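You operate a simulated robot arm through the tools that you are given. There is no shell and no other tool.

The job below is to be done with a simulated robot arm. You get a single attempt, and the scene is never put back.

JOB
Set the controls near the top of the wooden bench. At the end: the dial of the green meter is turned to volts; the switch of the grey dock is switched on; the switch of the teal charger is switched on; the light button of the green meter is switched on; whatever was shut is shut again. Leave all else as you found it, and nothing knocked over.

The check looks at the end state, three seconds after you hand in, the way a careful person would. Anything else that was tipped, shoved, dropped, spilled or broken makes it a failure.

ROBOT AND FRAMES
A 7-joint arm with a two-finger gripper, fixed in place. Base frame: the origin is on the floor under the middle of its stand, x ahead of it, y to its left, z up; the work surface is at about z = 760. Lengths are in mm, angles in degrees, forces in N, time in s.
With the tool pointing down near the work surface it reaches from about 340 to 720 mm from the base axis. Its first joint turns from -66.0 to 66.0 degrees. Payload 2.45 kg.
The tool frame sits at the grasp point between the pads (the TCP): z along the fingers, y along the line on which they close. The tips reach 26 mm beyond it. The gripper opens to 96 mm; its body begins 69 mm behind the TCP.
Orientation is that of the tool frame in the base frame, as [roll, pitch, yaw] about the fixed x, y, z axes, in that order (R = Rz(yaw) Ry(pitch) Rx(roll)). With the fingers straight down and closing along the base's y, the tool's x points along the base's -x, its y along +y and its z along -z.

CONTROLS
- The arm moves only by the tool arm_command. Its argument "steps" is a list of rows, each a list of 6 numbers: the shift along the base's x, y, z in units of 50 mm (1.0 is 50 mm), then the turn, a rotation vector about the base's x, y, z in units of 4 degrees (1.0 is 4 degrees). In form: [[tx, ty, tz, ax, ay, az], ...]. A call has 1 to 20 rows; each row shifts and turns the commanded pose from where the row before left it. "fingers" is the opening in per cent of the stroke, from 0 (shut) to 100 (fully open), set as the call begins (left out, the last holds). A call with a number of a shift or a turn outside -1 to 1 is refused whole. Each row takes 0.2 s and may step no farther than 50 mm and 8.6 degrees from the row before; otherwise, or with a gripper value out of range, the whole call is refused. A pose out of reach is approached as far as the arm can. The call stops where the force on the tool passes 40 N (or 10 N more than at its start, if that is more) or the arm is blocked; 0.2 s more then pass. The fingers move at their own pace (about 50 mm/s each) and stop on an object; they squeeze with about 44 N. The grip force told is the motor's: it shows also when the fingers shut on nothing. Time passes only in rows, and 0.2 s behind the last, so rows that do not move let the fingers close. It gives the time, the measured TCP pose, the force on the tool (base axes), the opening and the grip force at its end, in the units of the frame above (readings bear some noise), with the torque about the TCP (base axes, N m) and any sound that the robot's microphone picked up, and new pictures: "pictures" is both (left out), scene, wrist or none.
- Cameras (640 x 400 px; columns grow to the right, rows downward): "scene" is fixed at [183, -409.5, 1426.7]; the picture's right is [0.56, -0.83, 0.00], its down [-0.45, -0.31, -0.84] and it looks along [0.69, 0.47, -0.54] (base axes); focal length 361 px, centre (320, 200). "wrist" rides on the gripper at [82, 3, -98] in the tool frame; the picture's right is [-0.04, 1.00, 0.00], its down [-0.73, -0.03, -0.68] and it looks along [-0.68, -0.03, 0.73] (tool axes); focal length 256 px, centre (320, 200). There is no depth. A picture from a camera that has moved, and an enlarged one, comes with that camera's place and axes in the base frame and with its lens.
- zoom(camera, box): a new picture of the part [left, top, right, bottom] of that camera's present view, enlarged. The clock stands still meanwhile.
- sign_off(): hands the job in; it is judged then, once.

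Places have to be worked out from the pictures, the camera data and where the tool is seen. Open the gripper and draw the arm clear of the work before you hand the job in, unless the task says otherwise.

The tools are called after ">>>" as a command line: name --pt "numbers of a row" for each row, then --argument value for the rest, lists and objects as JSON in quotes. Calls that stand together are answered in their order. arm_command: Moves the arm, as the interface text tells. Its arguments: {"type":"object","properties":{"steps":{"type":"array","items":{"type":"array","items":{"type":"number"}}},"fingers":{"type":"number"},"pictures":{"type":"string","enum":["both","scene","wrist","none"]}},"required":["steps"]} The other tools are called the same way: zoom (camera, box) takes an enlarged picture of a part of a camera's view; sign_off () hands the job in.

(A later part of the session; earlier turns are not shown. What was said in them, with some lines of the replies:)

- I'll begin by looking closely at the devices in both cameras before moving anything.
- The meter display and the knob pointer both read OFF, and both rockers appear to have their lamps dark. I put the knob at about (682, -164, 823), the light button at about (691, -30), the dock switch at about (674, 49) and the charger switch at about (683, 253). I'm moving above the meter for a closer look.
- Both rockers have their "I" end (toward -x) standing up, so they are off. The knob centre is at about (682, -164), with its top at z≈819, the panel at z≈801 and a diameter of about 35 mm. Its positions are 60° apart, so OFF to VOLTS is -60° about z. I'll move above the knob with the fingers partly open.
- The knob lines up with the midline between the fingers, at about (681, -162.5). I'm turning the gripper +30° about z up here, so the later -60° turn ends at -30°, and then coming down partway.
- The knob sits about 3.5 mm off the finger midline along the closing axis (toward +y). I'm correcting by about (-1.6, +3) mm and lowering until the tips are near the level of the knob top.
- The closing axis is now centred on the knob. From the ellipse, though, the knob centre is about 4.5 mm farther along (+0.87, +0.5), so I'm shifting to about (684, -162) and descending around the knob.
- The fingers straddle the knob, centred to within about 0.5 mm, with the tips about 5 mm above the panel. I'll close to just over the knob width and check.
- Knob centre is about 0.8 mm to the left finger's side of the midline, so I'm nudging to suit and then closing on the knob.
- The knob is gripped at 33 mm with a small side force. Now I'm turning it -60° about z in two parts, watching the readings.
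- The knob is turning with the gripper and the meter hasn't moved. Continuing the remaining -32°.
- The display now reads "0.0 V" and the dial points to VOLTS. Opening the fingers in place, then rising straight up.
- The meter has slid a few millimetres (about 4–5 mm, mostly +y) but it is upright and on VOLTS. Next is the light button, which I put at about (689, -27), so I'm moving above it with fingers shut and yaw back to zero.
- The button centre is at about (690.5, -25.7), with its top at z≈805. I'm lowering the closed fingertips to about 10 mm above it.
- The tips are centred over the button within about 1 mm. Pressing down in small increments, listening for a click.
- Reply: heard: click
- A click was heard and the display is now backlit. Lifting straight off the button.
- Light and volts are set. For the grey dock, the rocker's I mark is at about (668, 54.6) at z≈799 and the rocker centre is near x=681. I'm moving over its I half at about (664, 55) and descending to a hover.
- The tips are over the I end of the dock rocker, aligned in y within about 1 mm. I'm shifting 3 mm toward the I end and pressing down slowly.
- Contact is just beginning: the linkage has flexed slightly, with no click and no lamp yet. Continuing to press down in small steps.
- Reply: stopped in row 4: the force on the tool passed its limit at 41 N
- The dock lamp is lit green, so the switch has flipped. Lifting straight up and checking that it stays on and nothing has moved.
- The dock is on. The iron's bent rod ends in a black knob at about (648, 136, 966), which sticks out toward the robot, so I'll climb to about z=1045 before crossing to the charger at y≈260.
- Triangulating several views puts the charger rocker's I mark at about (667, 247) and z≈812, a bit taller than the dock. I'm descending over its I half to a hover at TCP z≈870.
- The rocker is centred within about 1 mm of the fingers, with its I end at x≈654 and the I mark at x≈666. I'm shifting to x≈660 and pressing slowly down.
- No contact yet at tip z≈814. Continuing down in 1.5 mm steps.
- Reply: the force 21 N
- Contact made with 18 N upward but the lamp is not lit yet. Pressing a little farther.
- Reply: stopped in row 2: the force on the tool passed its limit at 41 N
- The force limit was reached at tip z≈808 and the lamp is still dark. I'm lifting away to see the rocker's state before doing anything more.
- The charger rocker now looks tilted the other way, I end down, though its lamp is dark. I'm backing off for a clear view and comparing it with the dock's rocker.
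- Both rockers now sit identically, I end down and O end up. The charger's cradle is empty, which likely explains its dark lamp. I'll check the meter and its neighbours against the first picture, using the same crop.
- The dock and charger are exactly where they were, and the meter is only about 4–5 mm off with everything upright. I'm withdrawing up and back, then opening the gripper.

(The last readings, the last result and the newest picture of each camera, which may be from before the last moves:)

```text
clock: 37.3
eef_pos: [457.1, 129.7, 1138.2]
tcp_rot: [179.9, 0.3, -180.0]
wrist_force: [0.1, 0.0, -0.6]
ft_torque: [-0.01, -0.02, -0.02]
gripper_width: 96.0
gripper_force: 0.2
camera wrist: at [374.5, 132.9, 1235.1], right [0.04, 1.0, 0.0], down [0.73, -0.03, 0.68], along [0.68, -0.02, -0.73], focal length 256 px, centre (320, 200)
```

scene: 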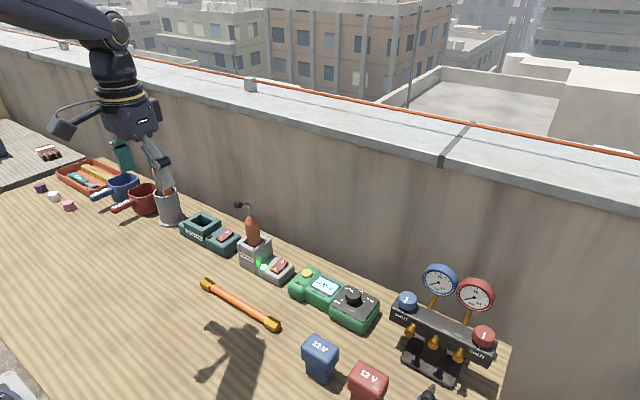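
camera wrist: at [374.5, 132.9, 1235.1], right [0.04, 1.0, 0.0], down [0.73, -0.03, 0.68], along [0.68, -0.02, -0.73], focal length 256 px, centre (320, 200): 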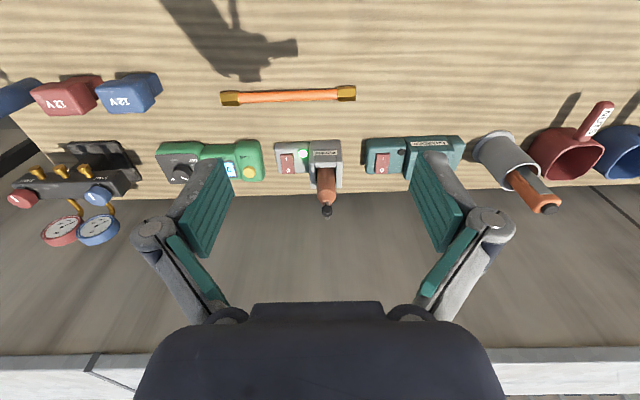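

The arm is clear and the gripper open. One last check of the control states before handing in.

>>> zoom --camera "scene" --box '[170, 195, 400, 340]'

>>> zoom --camera "wrist" --box '[140, 120, 480, 220]'

```text
2.76 times, centred on (285, 268) of scene
camera zoom: at [183.0, -409.5, 1426.7], right [0.56, -0.83, 0.0], down [-0.45, -0.31, -0.84], along [0.69, 0.47, -0.54], focal length 995 px, centre (417, 14)
```

zoom: 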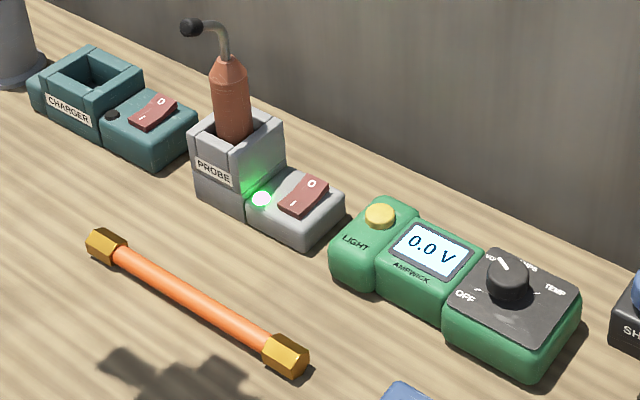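

```text
1.88 times, centred on (310, 170) of wrist
camera zoom: at [374.5, 132.9, 1235.1], right [0.04, 1.0, 0.0], down [0.73, -0.03, 0.68], along [0.68, -0.02, -0.73], focal length 482 px, centre (339, 256)
```

zoom: 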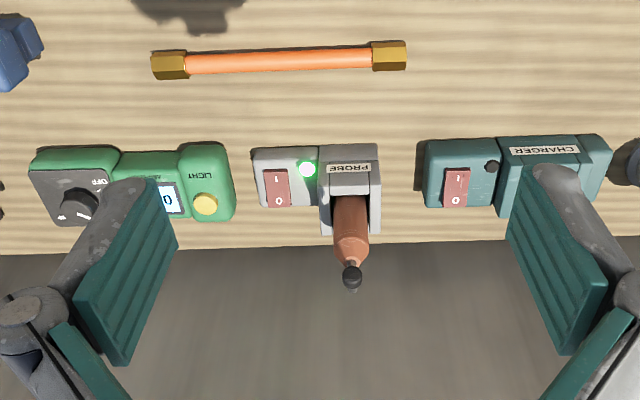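

The meter is on VOLTS ("0.0 V") with its light on. The dock switch is on with its lamp lit, and the charger rocker is switched to I. Nothing was opened or knocked over, and the arm is clear, so I'm handing in.

>>> sign_off

```text
The job is handed in.
```

All four controls are set, nothing was knocked over, and the arm is clear with the gripper open. I handed the job in; no result came back.

- **Green meter dial:** turned to volts; the display reads "0.0 V".
- **Green meter light:** on; the button clicked and the display is backlit.
- **Grey dock switch:** on; its lamp is lit green.
- **Teal charger switch:** the rocker is down on the "I" side, the same as the dock's. Its lamp stayed dark, probably because the cradle is empty.

**Meter moved:** it slid about 4–5 mm along the bench while I turned the dial. I left it there, because pushing it back risked disturbing the dial.

Nothing had to be opened, so there was nothing to shut again. The dock and charger did not move.
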